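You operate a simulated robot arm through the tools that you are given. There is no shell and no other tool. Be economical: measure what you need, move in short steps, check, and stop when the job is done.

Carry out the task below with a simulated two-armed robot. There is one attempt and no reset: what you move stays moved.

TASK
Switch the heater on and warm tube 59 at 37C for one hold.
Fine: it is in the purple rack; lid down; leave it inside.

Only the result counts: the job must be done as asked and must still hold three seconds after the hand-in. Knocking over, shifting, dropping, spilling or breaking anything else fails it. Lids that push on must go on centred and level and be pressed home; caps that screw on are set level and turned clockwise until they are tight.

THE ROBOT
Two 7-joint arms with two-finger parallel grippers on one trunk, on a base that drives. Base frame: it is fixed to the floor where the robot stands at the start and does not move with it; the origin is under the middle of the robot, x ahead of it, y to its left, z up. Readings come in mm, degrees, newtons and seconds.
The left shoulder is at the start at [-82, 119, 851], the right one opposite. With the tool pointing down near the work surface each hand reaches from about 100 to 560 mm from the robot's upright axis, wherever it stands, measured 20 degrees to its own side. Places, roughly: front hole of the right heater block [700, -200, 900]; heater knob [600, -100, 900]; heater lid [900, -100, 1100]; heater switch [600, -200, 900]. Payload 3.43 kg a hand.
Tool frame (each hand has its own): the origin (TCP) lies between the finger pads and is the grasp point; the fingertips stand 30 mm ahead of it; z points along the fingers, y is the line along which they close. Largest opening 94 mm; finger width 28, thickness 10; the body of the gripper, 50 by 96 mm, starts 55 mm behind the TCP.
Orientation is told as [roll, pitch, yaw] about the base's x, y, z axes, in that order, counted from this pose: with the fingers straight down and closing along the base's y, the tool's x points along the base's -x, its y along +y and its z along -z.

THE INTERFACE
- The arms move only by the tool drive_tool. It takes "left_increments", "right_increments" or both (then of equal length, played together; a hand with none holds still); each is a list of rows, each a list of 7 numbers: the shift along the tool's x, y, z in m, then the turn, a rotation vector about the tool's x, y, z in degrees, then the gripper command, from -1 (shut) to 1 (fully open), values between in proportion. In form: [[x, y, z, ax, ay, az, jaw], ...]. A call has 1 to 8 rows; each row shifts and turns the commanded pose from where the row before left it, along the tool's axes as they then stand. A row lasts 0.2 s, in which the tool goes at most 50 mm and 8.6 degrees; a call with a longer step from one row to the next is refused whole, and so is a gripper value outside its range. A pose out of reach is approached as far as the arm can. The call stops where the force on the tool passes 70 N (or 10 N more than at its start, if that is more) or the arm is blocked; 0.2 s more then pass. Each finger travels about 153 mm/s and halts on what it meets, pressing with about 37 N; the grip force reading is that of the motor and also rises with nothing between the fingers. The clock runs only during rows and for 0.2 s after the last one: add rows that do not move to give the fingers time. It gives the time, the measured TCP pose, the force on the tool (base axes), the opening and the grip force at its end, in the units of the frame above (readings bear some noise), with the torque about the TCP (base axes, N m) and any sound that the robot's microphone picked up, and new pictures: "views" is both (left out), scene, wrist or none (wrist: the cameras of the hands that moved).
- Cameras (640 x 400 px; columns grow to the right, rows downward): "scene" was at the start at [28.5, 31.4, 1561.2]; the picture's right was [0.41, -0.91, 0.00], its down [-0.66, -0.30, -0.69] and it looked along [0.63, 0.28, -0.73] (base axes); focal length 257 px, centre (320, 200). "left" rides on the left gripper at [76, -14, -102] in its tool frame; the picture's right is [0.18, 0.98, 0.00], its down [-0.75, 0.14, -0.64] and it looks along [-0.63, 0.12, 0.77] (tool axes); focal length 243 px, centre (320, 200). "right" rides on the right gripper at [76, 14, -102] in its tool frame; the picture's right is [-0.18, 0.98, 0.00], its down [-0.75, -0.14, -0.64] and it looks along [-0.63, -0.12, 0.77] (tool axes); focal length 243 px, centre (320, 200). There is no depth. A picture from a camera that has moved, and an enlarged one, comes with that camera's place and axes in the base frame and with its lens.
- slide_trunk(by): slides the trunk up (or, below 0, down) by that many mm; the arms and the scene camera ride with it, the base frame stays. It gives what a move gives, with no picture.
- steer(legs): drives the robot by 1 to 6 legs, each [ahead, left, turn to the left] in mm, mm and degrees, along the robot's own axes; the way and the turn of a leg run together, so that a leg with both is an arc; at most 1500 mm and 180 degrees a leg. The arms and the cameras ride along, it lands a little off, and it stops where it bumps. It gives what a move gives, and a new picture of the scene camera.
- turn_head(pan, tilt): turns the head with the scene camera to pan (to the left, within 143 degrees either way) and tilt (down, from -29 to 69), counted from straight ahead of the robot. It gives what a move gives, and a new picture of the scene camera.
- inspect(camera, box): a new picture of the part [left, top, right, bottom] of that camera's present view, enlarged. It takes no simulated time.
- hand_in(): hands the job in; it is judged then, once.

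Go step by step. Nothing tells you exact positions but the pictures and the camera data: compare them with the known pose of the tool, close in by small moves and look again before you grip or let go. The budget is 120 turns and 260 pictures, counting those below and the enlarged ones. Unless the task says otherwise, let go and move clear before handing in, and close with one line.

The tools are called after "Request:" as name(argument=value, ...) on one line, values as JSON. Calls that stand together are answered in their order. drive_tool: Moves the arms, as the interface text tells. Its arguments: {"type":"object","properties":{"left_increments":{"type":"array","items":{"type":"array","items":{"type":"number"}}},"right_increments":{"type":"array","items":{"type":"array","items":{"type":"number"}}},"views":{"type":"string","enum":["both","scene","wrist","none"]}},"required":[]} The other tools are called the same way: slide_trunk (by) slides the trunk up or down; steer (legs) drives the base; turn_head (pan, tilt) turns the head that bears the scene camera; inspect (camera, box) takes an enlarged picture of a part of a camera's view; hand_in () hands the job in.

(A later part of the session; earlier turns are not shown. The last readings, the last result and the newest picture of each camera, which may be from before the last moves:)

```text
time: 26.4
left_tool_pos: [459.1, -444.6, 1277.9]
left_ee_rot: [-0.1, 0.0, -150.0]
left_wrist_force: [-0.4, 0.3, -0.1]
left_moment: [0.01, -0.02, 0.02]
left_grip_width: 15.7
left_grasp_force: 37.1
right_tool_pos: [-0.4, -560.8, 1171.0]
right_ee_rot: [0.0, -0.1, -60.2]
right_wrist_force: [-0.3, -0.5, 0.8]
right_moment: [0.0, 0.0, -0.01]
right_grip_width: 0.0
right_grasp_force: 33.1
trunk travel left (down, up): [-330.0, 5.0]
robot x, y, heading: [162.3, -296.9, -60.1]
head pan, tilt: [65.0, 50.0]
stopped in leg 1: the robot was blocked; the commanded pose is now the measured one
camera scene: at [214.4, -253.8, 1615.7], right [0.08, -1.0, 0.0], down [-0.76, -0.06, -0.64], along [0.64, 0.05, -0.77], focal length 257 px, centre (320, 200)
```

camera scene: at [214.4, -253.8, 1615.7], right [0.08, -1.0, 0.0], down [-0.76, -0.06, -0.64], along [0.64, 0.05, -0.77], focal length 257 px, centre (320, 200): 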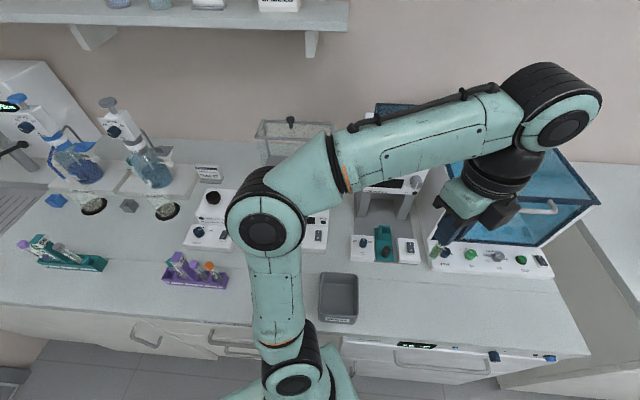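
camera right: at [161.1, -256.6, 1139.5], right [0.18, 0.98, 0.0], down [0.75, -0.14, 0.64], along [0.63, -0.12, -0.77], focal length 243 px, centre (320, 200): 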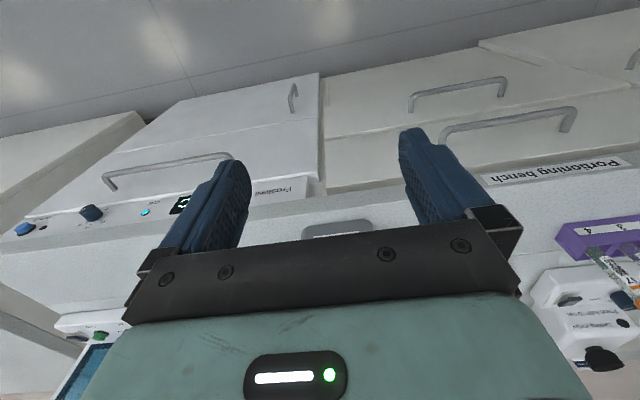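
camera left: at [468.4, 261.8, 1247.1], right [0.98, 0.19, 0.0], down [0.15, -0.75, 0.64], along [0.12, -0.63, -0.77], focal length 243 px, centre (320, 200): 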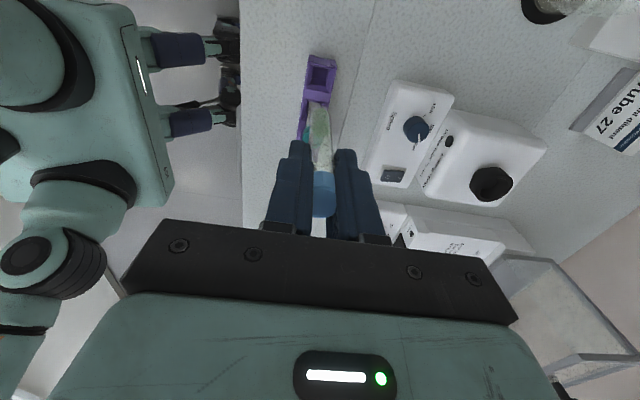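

The base rests at its limit, with the left shoulder about 500 mm behind the hole. I turn the hand back to yaw -60 in place, then carry the tube at height along y.

Request:
drive_tool(left_increments=[[0, 0, 0, 0, 0, -8.5, -1], [0, 0, 0, 0, 0, -8.5, -1], [0, 0, 0, 0, 0, -8.5, -1], [0, 0, 0, 0, 0, -8.5, -1], [0, 0, 0, 0, 0, -8.5, -1], [0, 0, 0, 0, 0, -8.5, -1], [0, 0, 0, 0, 0, -8.5, -1], [0, 0, 0, 0, 0, -8.5, -1]], views="none")

Request:
drive_tool(left_increments=[[0, 0, 0, 0, 0, -8.5, -1], [0, 0, 0, 0, 0, -8.5, -1], [0, 0, 0, 0, 0, -5, -1], [0, 0, 0, 0, 0, 0, -1]], views="wrist")

```text
time: 28.2
left_tool_pos: [458.5, -443.4, 1278.3]
left_ee_rot: [-0.1, 0.0, -81.9]
left_wrist_force: [0.5, -0.2, -1.2]
left_moment: [-0.03, -0.04, -0.01]
left_grip_width: 16.0
left_grasp_force: 37.0
right_tool_pos: [0.4, -560.4, 1171.2]
right_ee_rot: [0.0, -0.2, -60.2]
right_wrist_force: [-0.2, -0.4, -0.3]
right_moment: [-0.01, 0.01, 0.0]
right_grip_width: 0.2
right_grasp_force: 32.8
trunk travel left (down, up): [-330.0, 5.0]
robot x, y, heading: [158.9, -296.8, -60.2]
head pan, tilt: [65.0, 50.0]
```

```text
time: 29.2
left_tool_pos: [459.1, -441.5, 1278.4]
left_ee_rot: [0.0, 0.0, -60.0]
left_wrist_force: [-0.1, 0.7, 0.7]
left_moment: [0.03, 0.01, 0.03]
left_grip_width: 15.8
left_grasp_force: 36.8
right_tool_pos: [-0.4, -561.3, 1170.6]
right_ee_rot: [0.0, -0.1, -60.2]
right_wrist_force: [-0.2, -0.9, 0.2]
right_moment: [0.0, -0.02, 0.0]
right_grip_width: 0.0
right_grasp_force: 32.4
trunk travel left (down, up): [-330.0, 5.0]
robot x, y, heading: [161.0, -299.3, -60.3]
head pan, tilt: [65.0, 50.0]
camera left: at [408.7, -383.3, 1379.9], right [0.76, 0.65, 0.0], down [0.5, -0.58, 0.64], along [0.42, -0.49, -0.77], focal length 243 px, centre (320, 200)
```

left: 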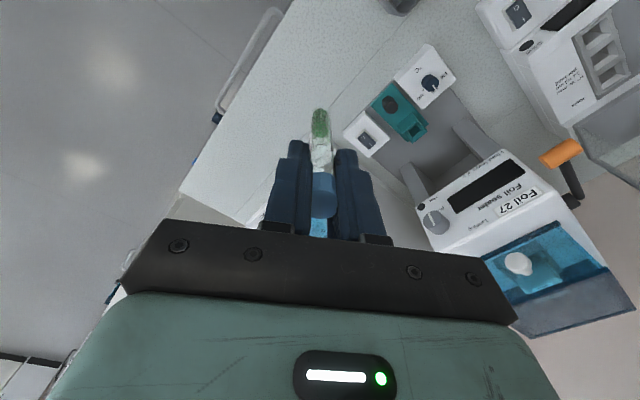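

Now I carry the tube along +y at height.

Request:
drive_tool(left_increments=[[0.0338, 0.0195, 0, 0, 0, 0, -1], [0.0338, 0.0195, 0, 0, 0, 0, -1], [0.0338, 0.0195, 0, 0, 0, 0, -1], [0.0338, 0.0195, 0, 0, 0, 0, -1], [0.0338, 0.0195, 0, 0, 0, 0, -1], [0.0338, 0.0195, 0, 0, 0, 0, -1], [0.0338, 0.0195, 0, 0, 0, 0, -1], [0, 0, 0, 0, 0, 0, -1]])

```text
time: 31.0
left_tool_pos: [459.3, -169.3, 1277.5]
left_ee_rot: [0.1, 0.0, -60.0]
left_wrist_force: [0.8, -1.0, -0.1]
left_moment: [0.01, 0.02, 0.03]
left_grip_width: 15.9
left_grasp_force: 37.5
right_tool_pos: [-0.3, -560.9, 1171.9]
right_ee_rot: [0.0, 0.0, -60.2]
right_wrist_force: [0.2, 0.5, 0.2]
right_moment: [-0.01, 0.02, 0.03]
right_grip_width: 0.0
right_grasp_force: 33.3
trunk travel left (down, up): [-330.0, 5.0]
robot x, y, heading: [162.5, -297.1, -60.0]
head pan, tilt: [65.0, 50.0]
camera scene: at [214.8, -253.3, 1615.6], right [0.08, -1.0, 0.0], down [-0.76, -0.06, -0.64], along [0.64, 0.05, -0.77], focal length 257 px, centre (320, 200)
camera left: at [409.3, -110.5, 1379.1], right [0.76, 0.65, 0.0], down [0.5, -0.58, 0.64], along [0.42, -0.49, -0.77], focal length 243 px, centre (320, 200)
```

scene: 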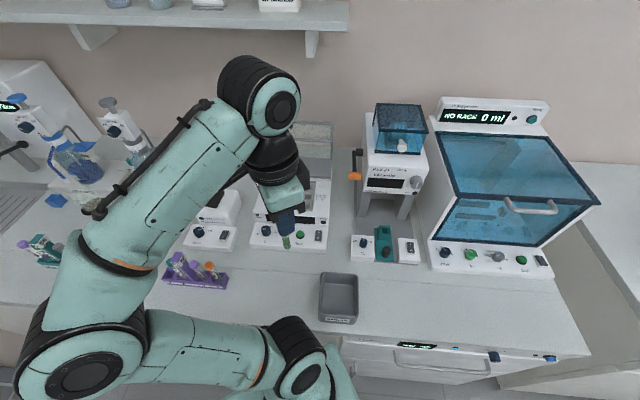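
left: 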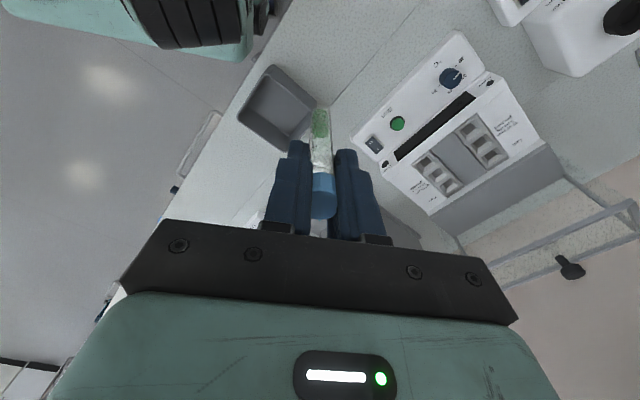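

The path was clear. I zoom in on the temperature knob from this angle to read its pointer.

Request:
inspect(camera="left", box=[350, 30, 540, 220])

Request:
inspect(camera="left", box=[425, 50, 485, 100])

```text
2.11 times, centred on (445, 125) of left
camera zoom: at [409.3, -110.5, 1379.1], right [0.76, 0.65, 0.0], down [0.5, -0.58, 0.64], along [0.42, -0.49, -0.77], focal length 511 px, centre (57, 358)
```

zoom: 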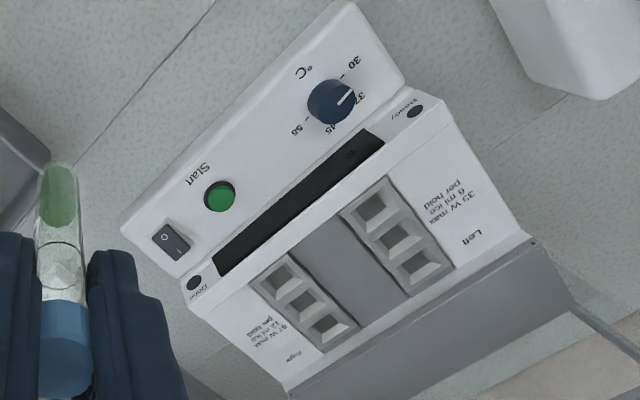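

```text
8.00 times, centred on (455, 75) of left
camera zoom: at [409.3, -110.5, 1379.1], right [0.76, 0.65, 0.0], down [0.5, -0.58, 0.64], along [0.42, -0.49, -0.77], focal length 1941 px, centre (-760, 1200)
```

zoom: 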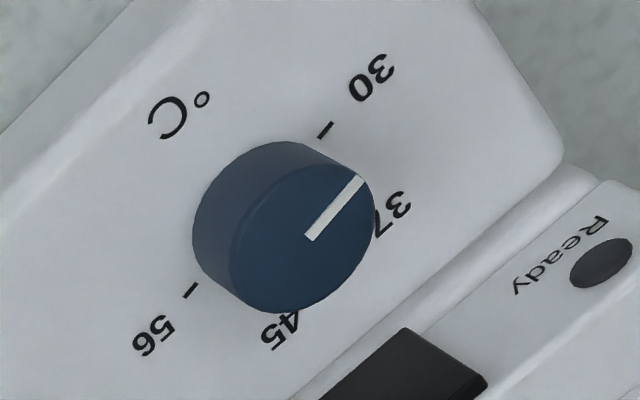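

The pointer stands at the 30 tick, so the knob needs about 60° clockwise to reach 37. First I carry the tube forward above the hole.

Request:
drive_tool(left_increments=[[-0.0186, 0.0323, 0, 0, 0, 0, -1], [-0.0186, 0.0323, 0, 0, 0, 0, -1], [-0.0186, 0.0323, 0.01, 0, 0, 0, -1], [-0.0186, 0.0323, 0.02, 0, 0, 0, -1], [-0.0186, 0.0323, 0.025, 0, 0, 0, -1], [-0.0186, 0.0323, 0.025, 0, 0, 0, -1], [-0.0186, 0.0323, 0.025, 0, 0, 0, -1], [0, 0, 0.02, 0, 0, 0, -1]])

```text
time: 32.8
left_tool_pos: [716.4, -169.9, 1154.8]
left_ee_rot: [0.2, 0.0, -60.2]
left_wrist_force: [-0.2, 0.2, -0.1]
left_moment: [-0.01, 0.01, 0.01]
left_grip_width: 15.7
left_grasp_force: 37.8
right_tool_pos: [-1.7, -559.3, 1170.7]
right_ee_rot: [0.0, -0.2, -60.2]
right_wrist_force: [0.0, 0.0, 0.0]
right_moment: [0.02, 0.0, 0.04]
right_grip_width: 0.0
right_grasp_force: 33.5
trunk travel left (down, up): [-330.0, 5.0]
robot x, y, heading: [162.2, -299.0, -60.0]
head pan, tilt: [65.0, 50.0]
camera scene: at [213.1, -252.6, 1615.5], right [0.08, -1.0, 0.0], down [-0.76, -0.06, -0.64], along [0.64, 0.05, -0.77], focal length 257 px, centre (320, 200)
camera left: at [666.7, -109.5, 1257.8], right [0.76, 0.65, 0.0], down [0.5, -0.58, 0.64], along [0.42, -0.49, -0.77], focal length 243 px, centre (320, 200)
```

scene: 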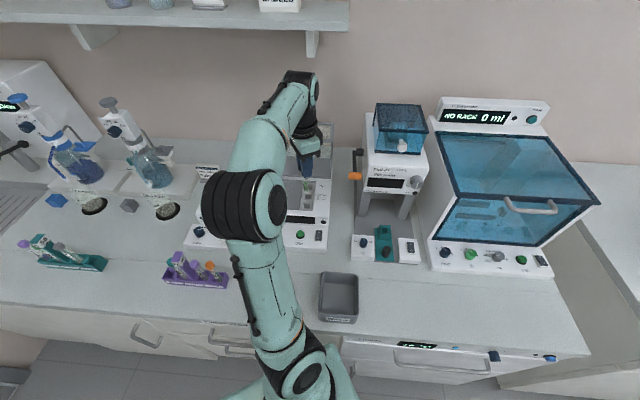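
left: 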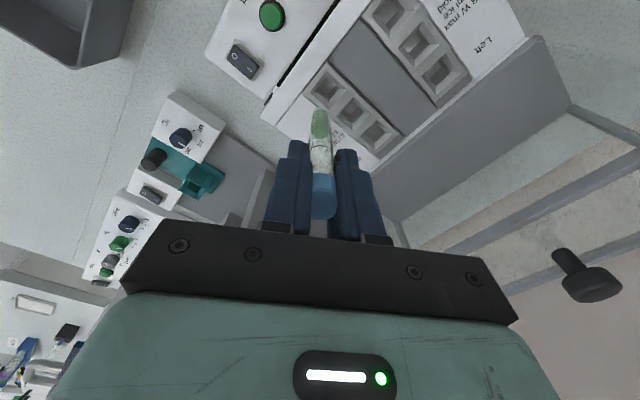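

Reach is fine, and the tube hangs straight on the tool axis. I lower the tip to about 20 mm above the block and look again.

Request:
drive_tool(left_increments=[[-0.0006, 0.0038, 0.025, 0, 0, 0, -1], [0, 0, 0.03, 0, 0, 0, -1], [0, 0, 0.01, 0, 0, 0, -1], [0, 0, 0, 0, 0, 0, -1]], views="none")

Request:
inspect(camera="left", box=[240, 40, 400, 200])

Request:
inspect(camera="scene", box=[270, 130, 350, 230])

```text
time: 33.8
left_tool_pos: [722.4, -168.5, 1088.9]
left_ee_rot: [-0.1, 0.0, -60.0]
left_wrist_force: [-0.2, 0.4, -0.5]
left_moment: [0.0, 0.03, 0.04]
left_grip_width: 15.8
left_grasp_force: 36.3
right_tool_pos: [0.8, -560.7, 1170.2]
right_ee_rot: [0.0, -0.1, -60.2]
right_wrist_force: [-0.1, 0.3, -0.5]
right_moment: [-0.02, -0.01, 0.05]
right_grip_width: 0.1
right_grasp_force: 32.8
trunk travel left (down, up): [-330.0, 5.0]
robot x, y, heading: [162.7, -294.4, -60.0]
head pan, tilt: [65.0, 50.0]
```

```text
2.50 times, centred on (320, 120) of left
camera zoom: at [672.8, -108.6, 1189.8], right [0.76, 0.65, 0.0], down [0.5, -0.58, 0.64], along [0.42, -0.49, -0.77], focal length 606 px, centre (320, 400)
```

zoom: 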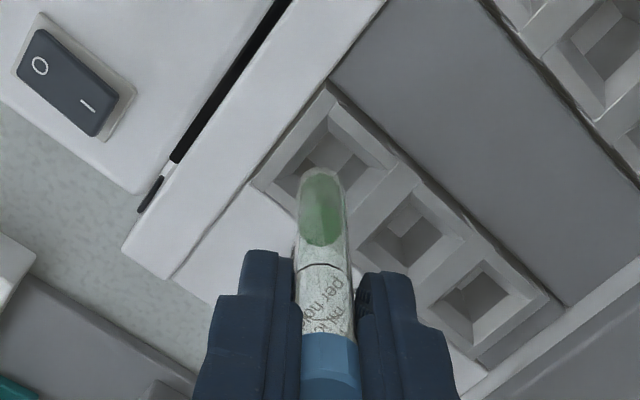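

```text
4.00 times, centred on (310, 180) of scene
camera zoom: at [214.0, -253.1, 1615.5], right [0.08, -1.0, 0.0], down [-0.76, -0.06, -0.64], along [0.64, 0.05, -0.77], focal length 1029 px, centre (360, 280)
```

zoom: 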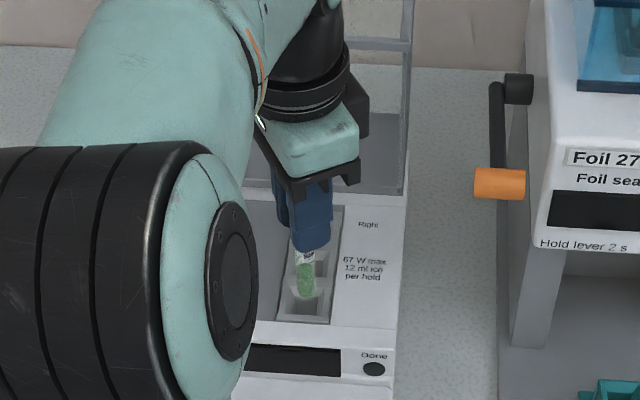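

The two views disagree by a few millimetres, so I zoom further in before inserting.

Request:
inspect(camera="left", box=[290, 60, 360, 150])

Request:
inspect(camera="scene", box=[288, 175, 328, 225])

```text
4.44 times, centred on (325, 105) of left
camera zoom: at [672.8, -108.6, 1189.8], right [0.76, 0.65, 0.0], down [0.5, -0.58, 0.64], along [0.42, -0.49, -0.77], focal length 1078 px, centre (298, 622)
```

zoom: 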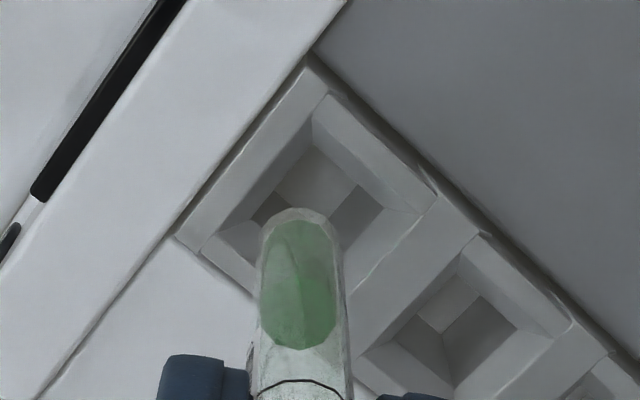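

```text
8.00 times, centred on (308, 200) of scene
camera zoom: at [214.0, -253.1, 1615.5], right [0.08, -1.0, 0.0], down [-0.76, -0.06, -0.64], along [0.64, 0.05, -0.77], focal length 2057 px, centre (416, 200)
```

zoom: 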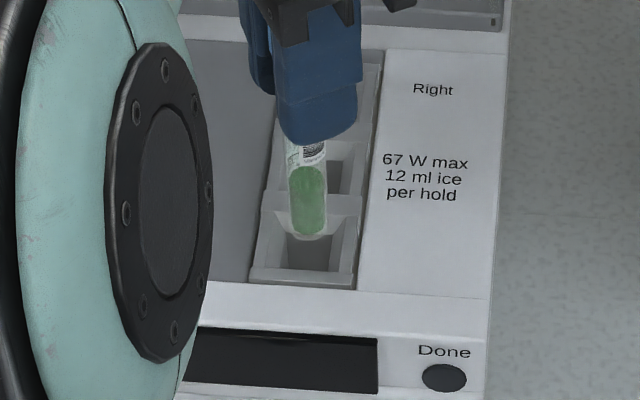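

Combining both views, the hole centre is about (3.5, 1) mm from the tube axis, and the funnel is wide. I shift by that and lower the tip into the funnel, watching the forces.

Request:
drive_tool(left_increments=[[-0.0009, 0.0035, 0, 0, 0, 0, -1], [0, 0, 0.008, 0, 0, 0, -1], [0, 0, 0.008, 0, 0, 0, -1], [0, 0, 0.006, 0, 0, 0, -1], [0, 0, 0, 0, 0, 0, -1]], views="none")

Request:
inspect(camera="left", box=[290, 60, 360, 150])

Request:
inspect(camera="scene", box=[288, 175, 328, 225])

```text
time: 35.0
left_tool_pos: [728.2, -168.4, 1063.4]
left_ee_rot: [0.0, 0.0, -60.0]
left_wrist_force: [-1.4, -0.2, 0.6]
left_moment: [0.0, -0.01, -0.03]
left_grip_width: 15.5
left_grasp_force: 37.0
right_tool_pos: [-0.3, -560.1, 1170.1]
right_ee_rot: [0.0, -0.1, -60.1]
right_wrist_force: [0.0, 0.2, -0.5]
right_moment: [0.02, 0.05, 0.02]
right_grip_width: 0.1
right_grasp_force: 33.0
trunk travel left (down, up): [-330.0, 5.0]
robot x, y, heading: [159.3, -301.2, -60.1]
head pan, tilt: [65.0, 50.0]
```

```text
4.44 times, centred on (325, 105) of left
camera zoom: at [677.0, -107.9, 1166.6], right [0.76, 0.65, 0.0], down [0.5, -0.58, 0.64], along [0.42, -0.49, -0.77], focal length 1078 px, centre (298, 622)
```

zoom: 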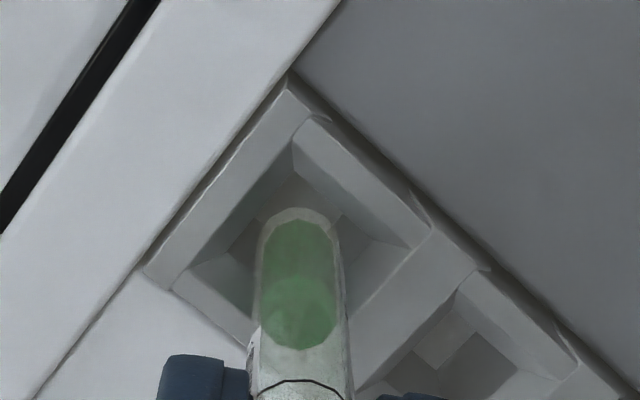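

```text
8.00 times, centred on (308, 200) of scene
camera zoom: at [213.9, -253.1, 1615.5], right [0.08, -1.0, 0.0], down [-0.76, -0.06, -0.64], along [0.64, 0.05, -0.77], focal length 2057 px, centre (416, 200)
```

zoom: 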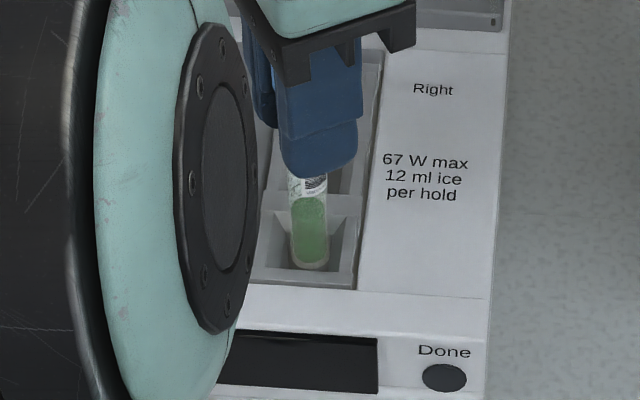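

The tube tip sits centred in the funnel. I lower it further in small steps.

Request:
drive_tool(left_increments=[[0, 0, 0.006, 0, 0, 0, -1], [0, 0, 0.006, 0, 0, 0, -1], [0, 0, 0.006, 0, 0, 0, -1], [0, 0, 0, 0, 0, 0, -1]], views="none")

Request:
inspect(camera="left", box=[290, 60, 360, 150])

Request:
inspect(camera="scene", box=[288, 175, 328, 225])

```text
time: 36.0
left_tool_pos: [726.5, -168.1, 1047.6]
left_ee_rot: [0.1, 0.0, -60.1]
left_wrist_force: [-0.2, -0.3, 0.3]
left_moment: [-0.02, 0.0, -0.01]
left_grip_width: 16.0
left_grasp_force: 37.0
right_tool_pos: [-0.6, -559.4, 1170.3]
right_ee_rot: [-0.1, 0.0, -60.2]
right_wrist_force: [0.8, 0.1, -0.5]
right_moment: [0.0, -0.02, 0.01]
right_grip_width: 0.0
right_grasp_force: 33.5
trunk travel left (down, up): [-330.0, 5.0]
robot x, y, heading: [162.9, -296.3, -60.0]
head pan, tilt: [65.0, 50.0]
```

```text
4.44 times, centred on (325, 105) of left
camera zoom: at [677.1, -108.2, 1149.4], right [0.76, 0.65, 0.0], down [0.5, -0.58, 0.64], along [0.42, -0.49, -0.77], focal length 1078 px, centre (298, 622)
```

zoom: 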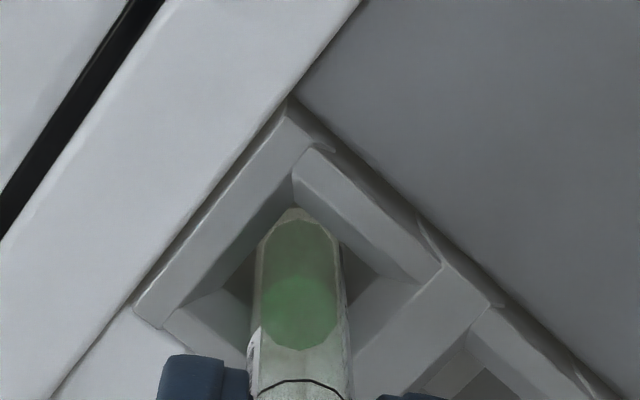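

```text
8.00 times, centred on (308, 200) of scene
camera zoom: at [213.9, -253.1, 1615.5], right [0.08, -1.0, 0.0], down [-0.76, -0.06, -0.64], along [0.64, 0.05, -0.77], focal length 2057 px, centre (416, 200)
```

zoom: 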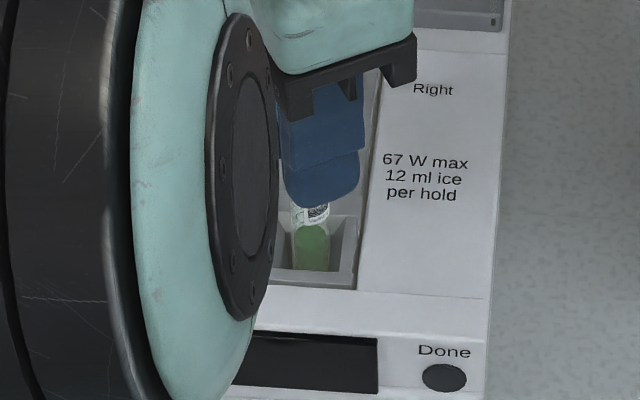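

The tip has entered the hole without touching. I keep lowering until I feel the bottom.

Request:
drive_tool(left_increments=[[0, 0, 0.005, 0, 0, 0, -1], [0, 0, 0.005, 0, 0, 0, -1], [0, 0, 0.005, 0, 0, 0, -1], [0, 0, 0.004, 0, 0, 0, -1], [0, 0, 0, 0, 0, 0, -1]], views="wrist")

Request:
inspect(camera="scene", box=[288, 175, 328, 225])

```text
time: 37.2
left_tool_pos: [726.3, -169.1, 1034.5]
left_ee_rot: [0.5, -0.2, -60.0]
left_wrist_force: [0.1, 0.6, 44.9]
left_moment: [0.03, 0.03, 0.03]
left_grip_width: 16.6
left_grasp_force: 36.6
right_tool_pos: [-3.0, -561.0, 1168.7]
right_ee_rot: [0.2, -0.3, -60.2]
right_wrist_force: [-0.1, 0.5, 0.9]
right_moment: [0.02, -0.04, 0.02]
right_grip_width: 0.1
right_grasp_force: 32.9
trunk travel left (down, up): [-330.0, 5.0]
robot x, y, heading: [159.6, -300.7, -60.3]
head pan, tilt: [65.0, 50.0]
camera left: at [674.8, -109.5, 1134.5], right [0.76, 0.65, 0.01], down [0.49, -0.58, 0.65], along [0.43, -0.49, -0.76], focal length 243 px, centre (320, 200)
```

left: 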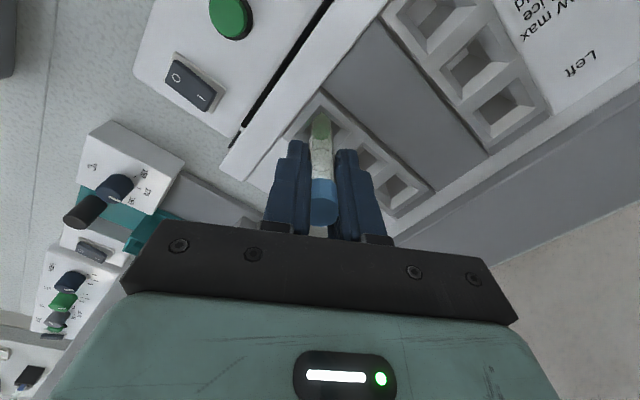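

```text
8.00 times, centred on (308, 200) of scene
camera zoom: at [209.4, -253.9, 1615.8], right [0.08, -1.0, 0.0], down [-0.76, -0.06, -0.65], along [0.64, 0.05, -0.76], focal length 2057 px, centre (416, 200)
```

zoom: 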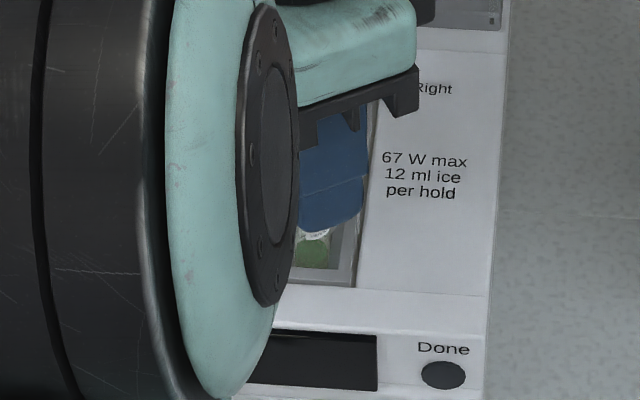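

Contact came at z ≈ 1034, which puts the tube about 40 mm into the hole. I relieve the push and open the fingers slightly.

Request:
drive_tool(left_increments=[[0, 0, -0.005, 0, 0, 0, -1], [0, 0, 0, 0, 0, 0, -0.55], [0, 0, 0, 0, 0, 0, -0.3], [0, 0, 0, 0, 0, 0, -0.3]], views="wrist")

Request:
inspect(camera="left", box=[250, 70, 400, 240])

```text
time: 38.2
left_tool_pos: [725.4, -169.8, 1033.0]
left_ee_rot: [-0.1, 0.1, -60.1]
left_wrist_force: [0.0, -0.3, 0.0]
left_moment: [0.05, -0.02, -0.02]
left_grip_width: 32.9
left_grasp_force: 0.0
right_tool_pos: [0.2, -560.1, 1170.1]
right_ee_rot: [-0.1, -0.1, -60.2]
right_wrist_force: [-0.5, -0.3, 0.2]
right_moment: [-0.01, 0.01, -0.02]
right_grip_width: 0.0
right_grasp_force: 32.8
trunk travel left (down, up): [-330.0, 5.0]
robot x, y, heading: [162.7, -298.4, -60.1]
head pan, tilt: [65.0, 50.0]
camera left: at [675.7, -109.4, 1135.1], right [0.76, 0.65, 0.0], down [0.5, -0.58, 0.64], along [0.42, -0.49, -0.77], focal length 243 px, centre (320, 200)
```

left: 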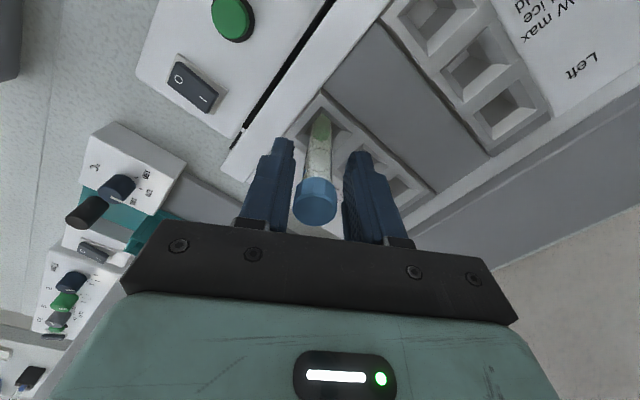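

```text
2.35 times, centred on (325, 155) of left
camera zoom: at [675.7, -109.4, 1135.1], right [0.76, 0.65, 0.0], down [0.5, -0.58, 0.64], along [0.42, -0.49, -0.77], focal length 571 px, centre (308, 306)
```

zoom: 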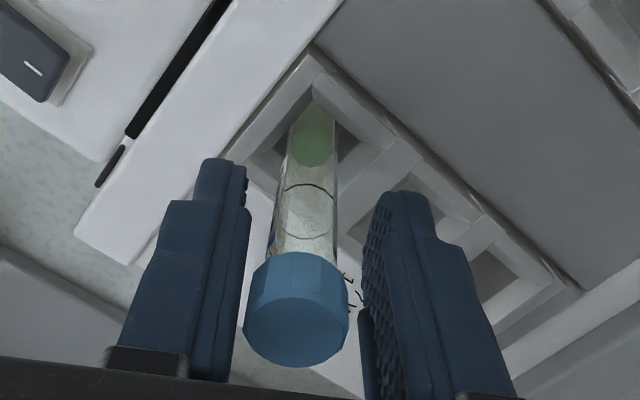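

The tube stands in the hole with a slight natural lean. I retreat straight up and look.

Request:
drive_tool(left_increments=[[0, 0, -0.015, 0, 0, 0, -0.1], [0, 0, -0.03, 0, 0, 0, -0.1], [0, 0, -0.04, 0, 0, 0, -0.1], [0, 0, -0.045, 0, 0, 0, -0.1], [0.02, -0.035, 0, 0, 0, 0, -0.1], [0.02, -0.035, 0, 0, 0, 0, -0.3], [0.02, -0.035, 0, 0, 0, 0, -0.5]])

Request:
inspect(camera="left", box=[330, 40, 600, 240])

```text
time: 39.8
left_tool_pos: [603.0, -167.5, 1163.6]
left_ee_rot: [0.1, 0.0, -60.0]
left_wrist_force: [-1.1, -0.4, -0.4]
left_moment: [0.03, -0.03, 0.01]
left_grip_width: 23.5
left_grasp_force: 0.0
right_tool_pos: [-0.5, -559.6, 1170.3]
right_ee_rot: [0.1, -0.1, -60.2]
right_wrist_force: [-1.0, 0.2, -0.8]
right_moment: [-0.01, 0.01, 0.02]
right_grip_width: 0.0
right_grasp_force: 32.7
trunk travel left (down, up): [-330.0, 5.0]
robot x, y, heading: [159.4, -297.1, -60.2]
head pan, tilt: [65.0, 50.0]
camera scene: at [212.7, -252.8, 1615.5], right [0.08, -1.0, 0.0], down [-0.76, -0.06, -0.64], along [0.64, 0.05, -0.77], focal length 257 px, centre (320, 200)
camera left: at [552.1, -107.7, 1265.1], right [0.76, 0.65, 0.0], down [0.5, -0.58, 0.64], along [0.42, -0.49, -0.77], focal length 243 px, centre (320, 200)
```

scene: 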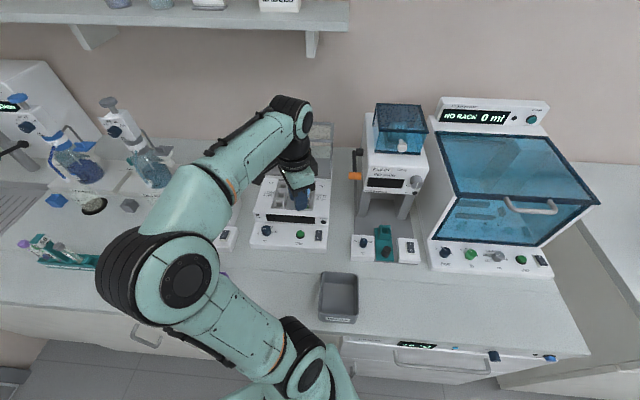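
left: 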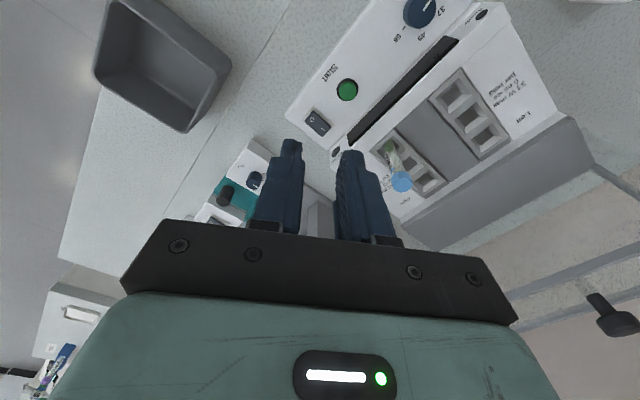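

```text
2.00 times, centred on (465, 140) of left
camera zoom: at [552.1, -107.7, 1265.1], right [0.76, 0.65, 0.0], down [0.5, -0.58, 0.64], along [0.42, -0.49, -0.77], focal length 485 px, centre (30, 320)
```

zoom: 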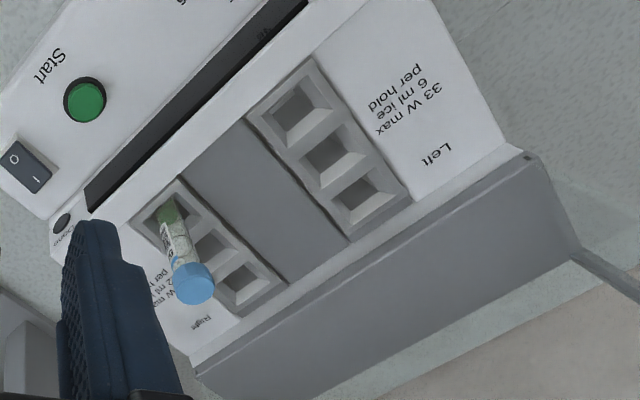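

The tube is seated in the front right hole. Next is the knob at (637, -54). I turn the hand to yaw +25 so it can then twist 60° clockwise without touching the ridge behind the knob.

Request:
drive_tool(left_increments=[[0, 0, 0, 0, 0, -8.5, -0.25], [0, 0, 0, 0, 0, -8.5, -0.25], [0, 0, 0, 0, 0, -8.5, -0.25], [0, 0, 0, 0, 0, -8.5, -0.25], [0, 0, 0, 0, 0, -8.5, -0.25], [0, 0, 0, 0, 0, -8.5, -0.25], [0, 0, 0, 0, 0, -8.5, -0.25], [0, 0, 0, 0, 0, -8.5, -0.25]], views="none")

Request:
drive_tool(left_increments=[[0, 0, 0, 0, 0, -8.5, -0.25], [0, 0, 0, 0, 0, -8.5, -0.25], [0, 0, 0, 0, 0, 0, -0.25]], views="none")

```text
time: 41.6
left_tool_pos: [604.0, -168.7, 1165.4]
left_ee_rot: [0.0, 0.0, 8.1]
left_wrist_force: [-0.3, 0.3, 0.6]
left_moment: [0.01, 0.04, 0.0]
left_grip_width: 35.4
left_grasp_force: 0.1
right_tool_pos: [-0.1, -559.4, 1170.8]
right_ee_rot: [0.1, -0.1, -60.1]
right_wrist_force: [0.0, 0.0, 0.2]
right_moment: [0.05, -0.01, -0.01]
right_grip_width: 0.1
right_grasp_force: 33.4
trunk travel left (down, up): [-330.0, 5.0]
robot x, y, heading: [161.7, -295.8, -60.0]
head pan, tilt: [65.0, 50.0]
```

```text
time: 42.4
left_tool_pos: [605.5, -169.2, 1163.7]
left_ee_rot: [0.0, 0.0, 25.0]
left_wrist_force: [0.3, 0.7, 0.6]
left_moment: [0.0, 0.01, 0.01]
left_grip_width: 35.3
left_grasp_force: 0.1
right_tool_pos: [0.2, -559.4, 1170.3]
right_ee_rot: [-0.1, 0.0, -60.1]
right_wrist_force: [0.2, -0.2, 0.4]
right_moment: [0.04, 0.0, -0.02]
right_grip_width: 0.2
right_grasp_force: 32.7
trunk travel left (down, up): [-330.0, 5.0]
robot x, y, heading: [160.4, -296.7, -60.3]
head pan, tilt: [65.0, 50.0]
```

Request:
drive_tool(left_increments=[[-0.0258, 0.0304, 0, 0, 0, 0, -0.25], [-0.0258, 0.0304, 0, 0, 0, 0, -0.25], [-0.0258, 0.0304, 0, 0, 0, 0, -0.25], [0, 0, 0.04, 0, 0, 0, -0.25], [0, 0, 0.04, 0, 0, 0, -0.25], [0, 0, 0.025, 0, 0, 0, -0.25], [0, 0, 0, 0, 0, 0, -0.25]])

Request:
inspect(camera="left", box=[250, 70, 400, 240])

```text
time: 44.0
left_tool_pos: [636.3, -56.0, 1059.1]
left_ee_rot: [0.0, 0.0, 25.0]
left_wrist_force: [1.2, 1.1, 0.8]
left_moment: [0.01, -0.02, -0.02]
left_grip_width: 35.2
left_grasp_force: 0.1
right_tool_pos: [0.4, -560.9, 1170.2]
right_ee_rot: [0.0, -0.1, -60.2]
right_wrist_force: [0.2, -0.3, -0.4]
right_moment: [-0.02, -0.01, 0.02]
right_grip_width: 0.1
right_grasp_force: 33.0
trunk travel left (down, up): [-330.0, 5.0]
robot x, y, heading: [159.9, -296.9, -60.3]
head pan, tilt: [65.0, 50.0]
camera scene: at [213.8, -253.1, 1615.5], right [0.08, -1.0, 0.0], down [-0.76, -0.06, -0.64], along [0.64, 0.05, -0.77], focal length 257 px, centre (320, 200)
camera left: at [574.9, -99.8, 1161.0], right [-0.58, 0.81, 0.0], down [0.62, 0.45, 0.64], along [0.52, 0.37, -0.77], focal length 243 px, centre (320, 200)
```

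scene: 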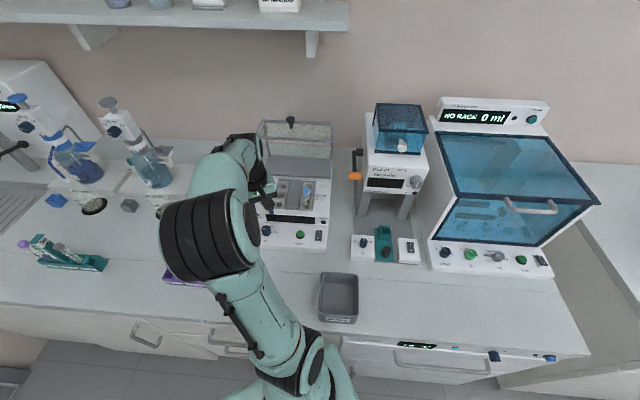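
left: 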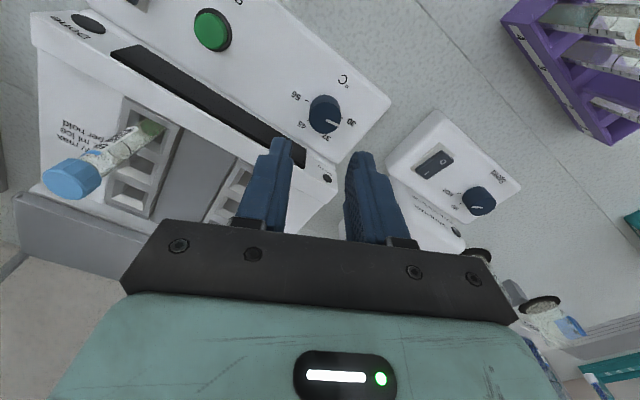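

```text
2.35 times, centred on (325, 155) of left
camera zoom: at [574.9, -99.8, 1161.0], right [-0.58, 0.81, 0.0], down [0.62, 0.45, 0.64], along [0.52, 0.37, -0.77], focal length 571 px, centre (308, 306)
```

zoom: 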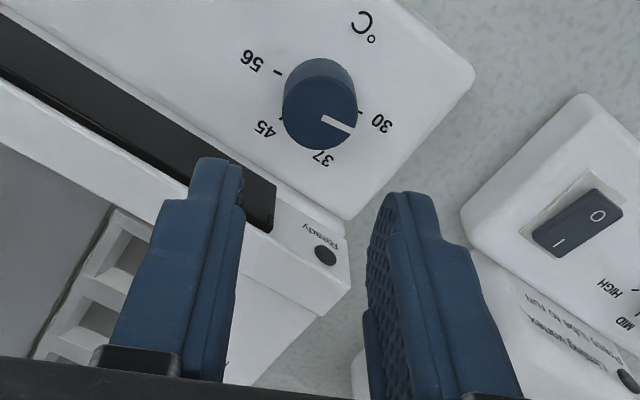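

The pointer is confirmed at 30, with ticks every 60°. I centre over the knob at (638, -52) and descend partway.

Request:
drive_tool(left_increments=[[-0.0032, 0.0029, 0.02, 0, 0, 0, -0.25], [0, 0, 0.025, 0, 0, 0, -0.25], [0, 0, 0.02, 0, 0, 0, -0.25], [0, 0, 0, 0, 0, 0, -0.25]], views="none")

Request:
inspect(camera="left", box=[250, 70, 400, 240])

Request:
inspect(camera="scene", box=[240, 180, 300, 250])

```text
time: 45.0
left_tool_pos: [641.7, -49.3, 993.6]
left_ee_rot: [0.0, 0.0, 24.9]
left_wrist_force: [-0.3, -0.2, -0.2]
left_moment: [0.02, 0.0, -0.03]
left_grip_width: 35.2
left_grasp_force: 0.0
right_tool_pos: [-1.3, -559.7, 1170.1]
right_ee_rot: [-0.1, -0.2, -60.2]
right_wrist_force: [-0.3, 0.0, -0.3]
right_moment: [0.02, 0.03, -0.02]
right_grip_width: 0.0
right_grasp_force: 33.2
trunk travel left (down, up): [-330.0, 5.0]
robot x, y, heading: [163.3, -298.8, -60.2]
head pan, tilt: [65.0, 50.0]
```

```text
2.35 times, centred on (325, 155) of left
camera zoom: at [578.3, -94.3, 1095.2], right [-0.58, 0.81, 0.0], down [0.62, 0.45, 0.64], along [0.52, 0.37, -0.77], focal length 571 px, centre (308, 306)
```

zoom: 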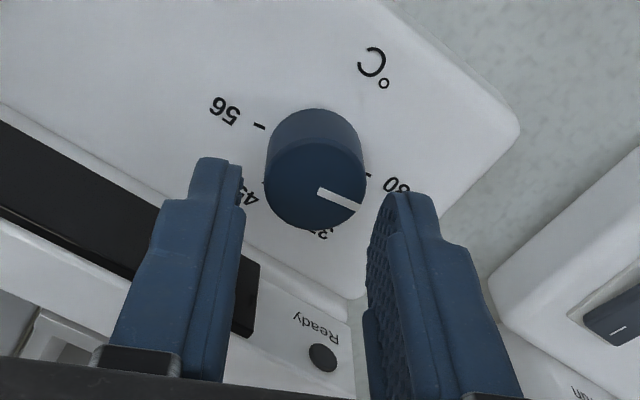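

```text
5.71 times, centred on (270, 215) of scene
camera zoom: at [213.7, -253.1, 1615.5], right [0.08, -1.0, 0.0], down [-0.76, -0.06, -0.64], along [0.64, 0.05, -0.77], focal length 1470 px, centre (606, 114)
```

zoom: 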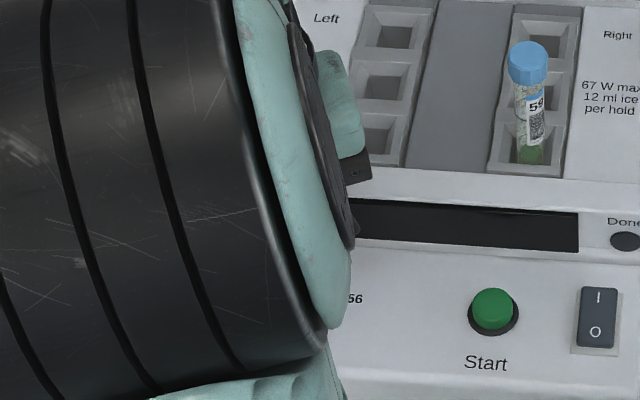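

The knob is about 2–3 mm off the tool axis. I correct and descend around it.

Request:
drive_tool(left_increments=[[0.003, 0.002, 0, 0, 0, 0, -0.25], [0, 0, 0.008, 0, 0, 0, -0.25], [0, 0, 0.007, 0, 0, 0, -0.25], [0, 0, 0.004, 0, 0, 0, -0.25], [0, 0, 0, 0, 0, 0, -0.25]], views="none")

Request:
inspect(camera="left", box=[250, 70, 400, 240])

```text
time: 46.2
left_tool_pos: [635.5, -47.8, 974.7]
left_ee_rot: [0.0, 0.0, 25.0]
left_wrist_force: [0.2, -0.7, -0.7]
left_moment: [0.04, -0.01, 0.02]
left_grip_width: 35.4
left_grasp_force: 0.0
right_tool_pos: [-1.0, -559.4, 1170.5]
right_ee_rot: [-0.1, -0.1, -60.2]
right_wrist_force: [-0.2, -1.0, 0.7]
right_moment: [0.02, 0.02, -0.02]
right_grip_width: 0.0
right_grasp_force: 32.8
trunk travel left (down, up): [-330.0, 5.0]
robot x, y, heading: [156.4, -297.1, -60.2]
head pan, tilt: [65.0, 50.0]
```

```text
2.35 times, centred on (325, 155) of left
camera zoom: at [573.3, -92.9, 1077.0], right [-0.58, 0.81, 0.0], down [0.62, 0.45, 0.64], along [0.52, 0.37, -0.77], focal length 571 px, centre (308, 306)
```

zoom: 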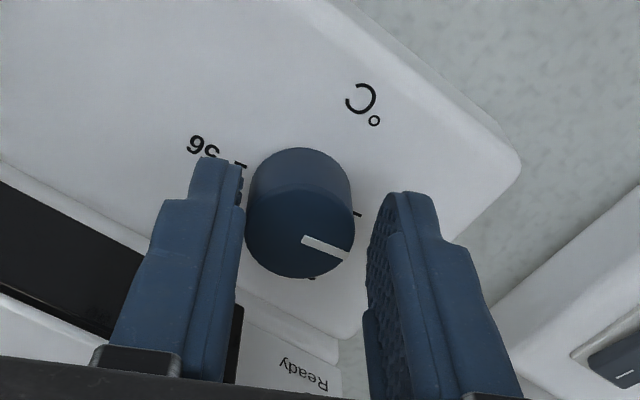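

Request:
drive_tool(left_increments=[[0.002, -0.0015, 0.002, 0, 0, 0, -0.25], [0, 0, 0, 0, 0, 0, -0.4], [0, 0, 0, 0, 0, 0, -0.6], [0, 0, 0, 0, 0, 0, -0.8], [0, 0, 0, 0, 0, 0, -0.8]], views="none")

Request:
inspect(camera="left", box=[250, 70, 400, 240])

```text
time: 47.4
left_tool_pos: [634.6, -50.9, 973.3]
left_ee_rot: [0.0, -0.1, 25.0]
left_wrist_force: [0.1, 0.2, 0.4]
left_moment: [-0.3, -0.36, -0.02]
left_grip_width: 27.4
left_grasp_force: 44.8
right_tool_pos: [-0.8, -560.2, 1168.2]
right_ee_rot: [0.0, 0.0, -60.2]
right_wrist_force: [-0.9, -0.9, 0.0]
right_moment: [0.02, 0.0, 0.0]
right_grip_width: 0.0
right_grasp_force: 33.0
trunk travel left (down, up): [-330.0, 5.0]
robot x, y, heading: [158.0, -296.0, -60.4]
head pan, tilt: [65.0, 50.0]
```

```text
2.35 times, centred on (325, 155) of left
camera zoom: at [572.3, -95.6, 1074.7], right [-0.58, 0.81, 0.0], down [0.62, 0.45, 0.64], along [0.52, 0.37, -0.77], focal length 571 px, centre (308, 306)
```

zoom: 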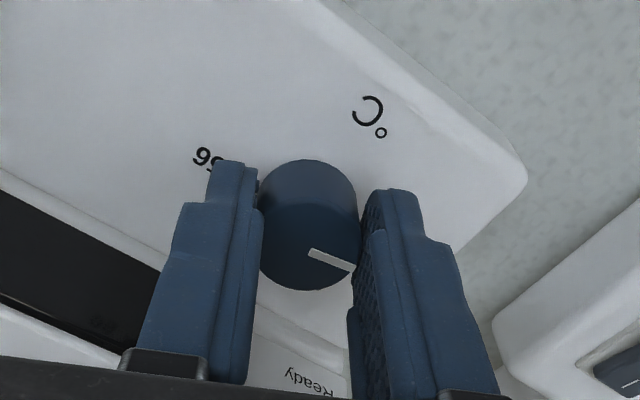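

Gripped at 27 mm. I turn 60° clockwise in small steps.

Request:
drive_tool(left_increments=[[0, 0, 0, 0, 0, 7.5, -0.8], [0, 0, 0, 0, 0, 7.5, -0.8], [0, 0, 0, 0, 0, 7.5, -0.8], [0, 0, 0, 0, 0, 7.5, -0.8], [0, 0, 0, 0, 0, 7.5, -0.8], [0, 0, 0, 0, 0, 7.5, -0.8], [0, 0, 0, 0, 0, 7.5, -0.8], [0, 0, 0, 0, 0, 7.5, -0.8]], views="wrist")

Request:
drive_tool(left_increments=[[0, 0, 0, 0, 0, 0, -0.8], [0, 0, 0, 0, 0, 0, -0.3], [0, 0, 0, 0, 0, 0, -0.2], [0, 0, -0.03, 0, 0, 0, -0.2], [0, 0, -0.03, 0, 0, 0, -0.2], [0, 0, -0.02, 0, 0, 0, -0.2]], views="none")

Request:
inspect(camera="left", box=[230, 40, 400, 220])

```text
time: 49.2
left_tool_pos: [634.2, -49.6, 973.8]
left_ee_rot: [0.1, 0.0, -35.2]
left_wrist_force: [3.2, 11.4, -2.8]
left_moment: [-0.48, -0.69, 0.03]
left_grip_width: 27.7
left_grasp_force: 45.3
right_tool_pos: [0.0, -558.9, 1171.4]
right_ee_rot: [0.0, -0.2, -60.3]
right_wrist_force: [-0.1, 0.4, 0.3]
right_moment: [-0.03, 0.0, 0.04]
right_grip_width: 0.0
right_grasp_force: 32.9
trunk travel left (down, up): [-330.0, 5.0]
robot x, y, heading: [159.3, -297.9, -60.1]
head pan, tilt: [65.0, 50.0]
camera left: at [565.2, -15.8, 1074.8], right [0.42, 0.91, 0.0], down [0.7, -0.32, 0.64], along [0.58, -0.27, -0.77], focal length 243 px, centre (320, 200)
```

left: 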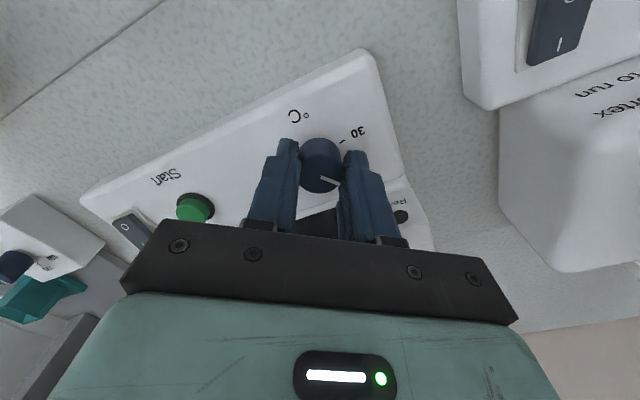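

```text
time: 50.6
left_tool_pos: [635.2, -49.1, 1054.2]
left_ee_rot: [-0.1, 0.1, -35.1]
left_wrist_force: [0.2, 0.8, 0.6]
left_moment: [0.02, 0.0, -0.01]
left_grip_width: 37.4
left_grasp_force: 0.1
right_tool_pos: [-0.7, -559.2, 1169.9]
right_ee_rot: [0.0, 0.0, -60.2]
right_wrist_force: [0.6, 0.0, 1.0]
right_moment: [0.02, 0.02, -0.03]
right_grip_width: 0.0
right_grasp_force: 33.1
trunk travel left (down, up): [-330.0, 5.0]
robot x, y, heading: [159.8, -295.4, -60.3]
head pan, tilt: [65.0, 50.0]
```

```text
2.22 times, centred on (315, 130) of left
camera zoom: at [565.1, -17.2, 1156.2], right [0.41, 0.91, 0.0], down [0.7, -0.32, 0.64], along [0.58, -0.27, -0.77], focal length 539 px, centre (331, 356)
```

zoom: 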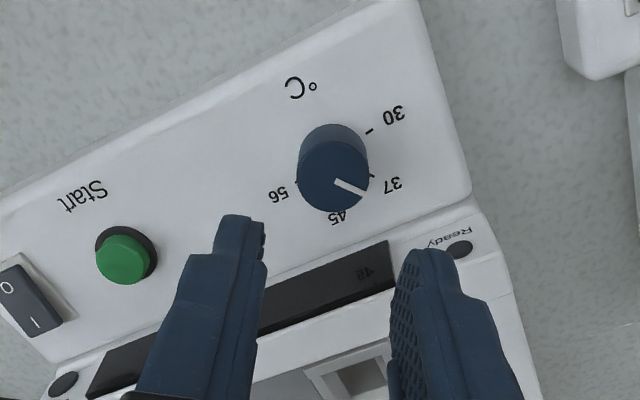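

Request:
inspect(camera="left", box=[300, 85, 360, 145])

```text
6.67 times, centred on (330, 115) of left
camera zoom: at [565.1, -17.2, 1156.2], right [0.41, 0.91, 0.0], down [0.7, -0.32, 0.64], along [0.58, -0.27, -0.77], focal length 1618 px, centre (253, 767)
```

zoom: 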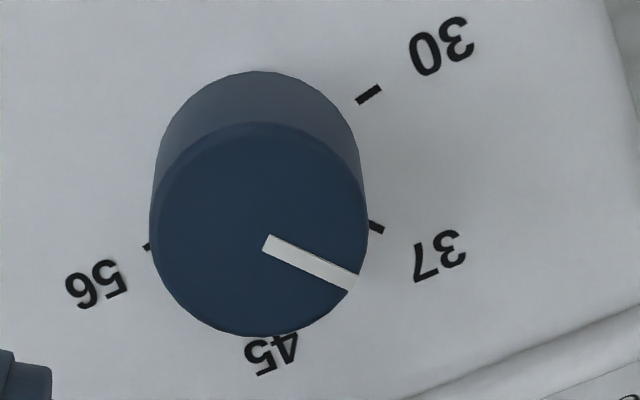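

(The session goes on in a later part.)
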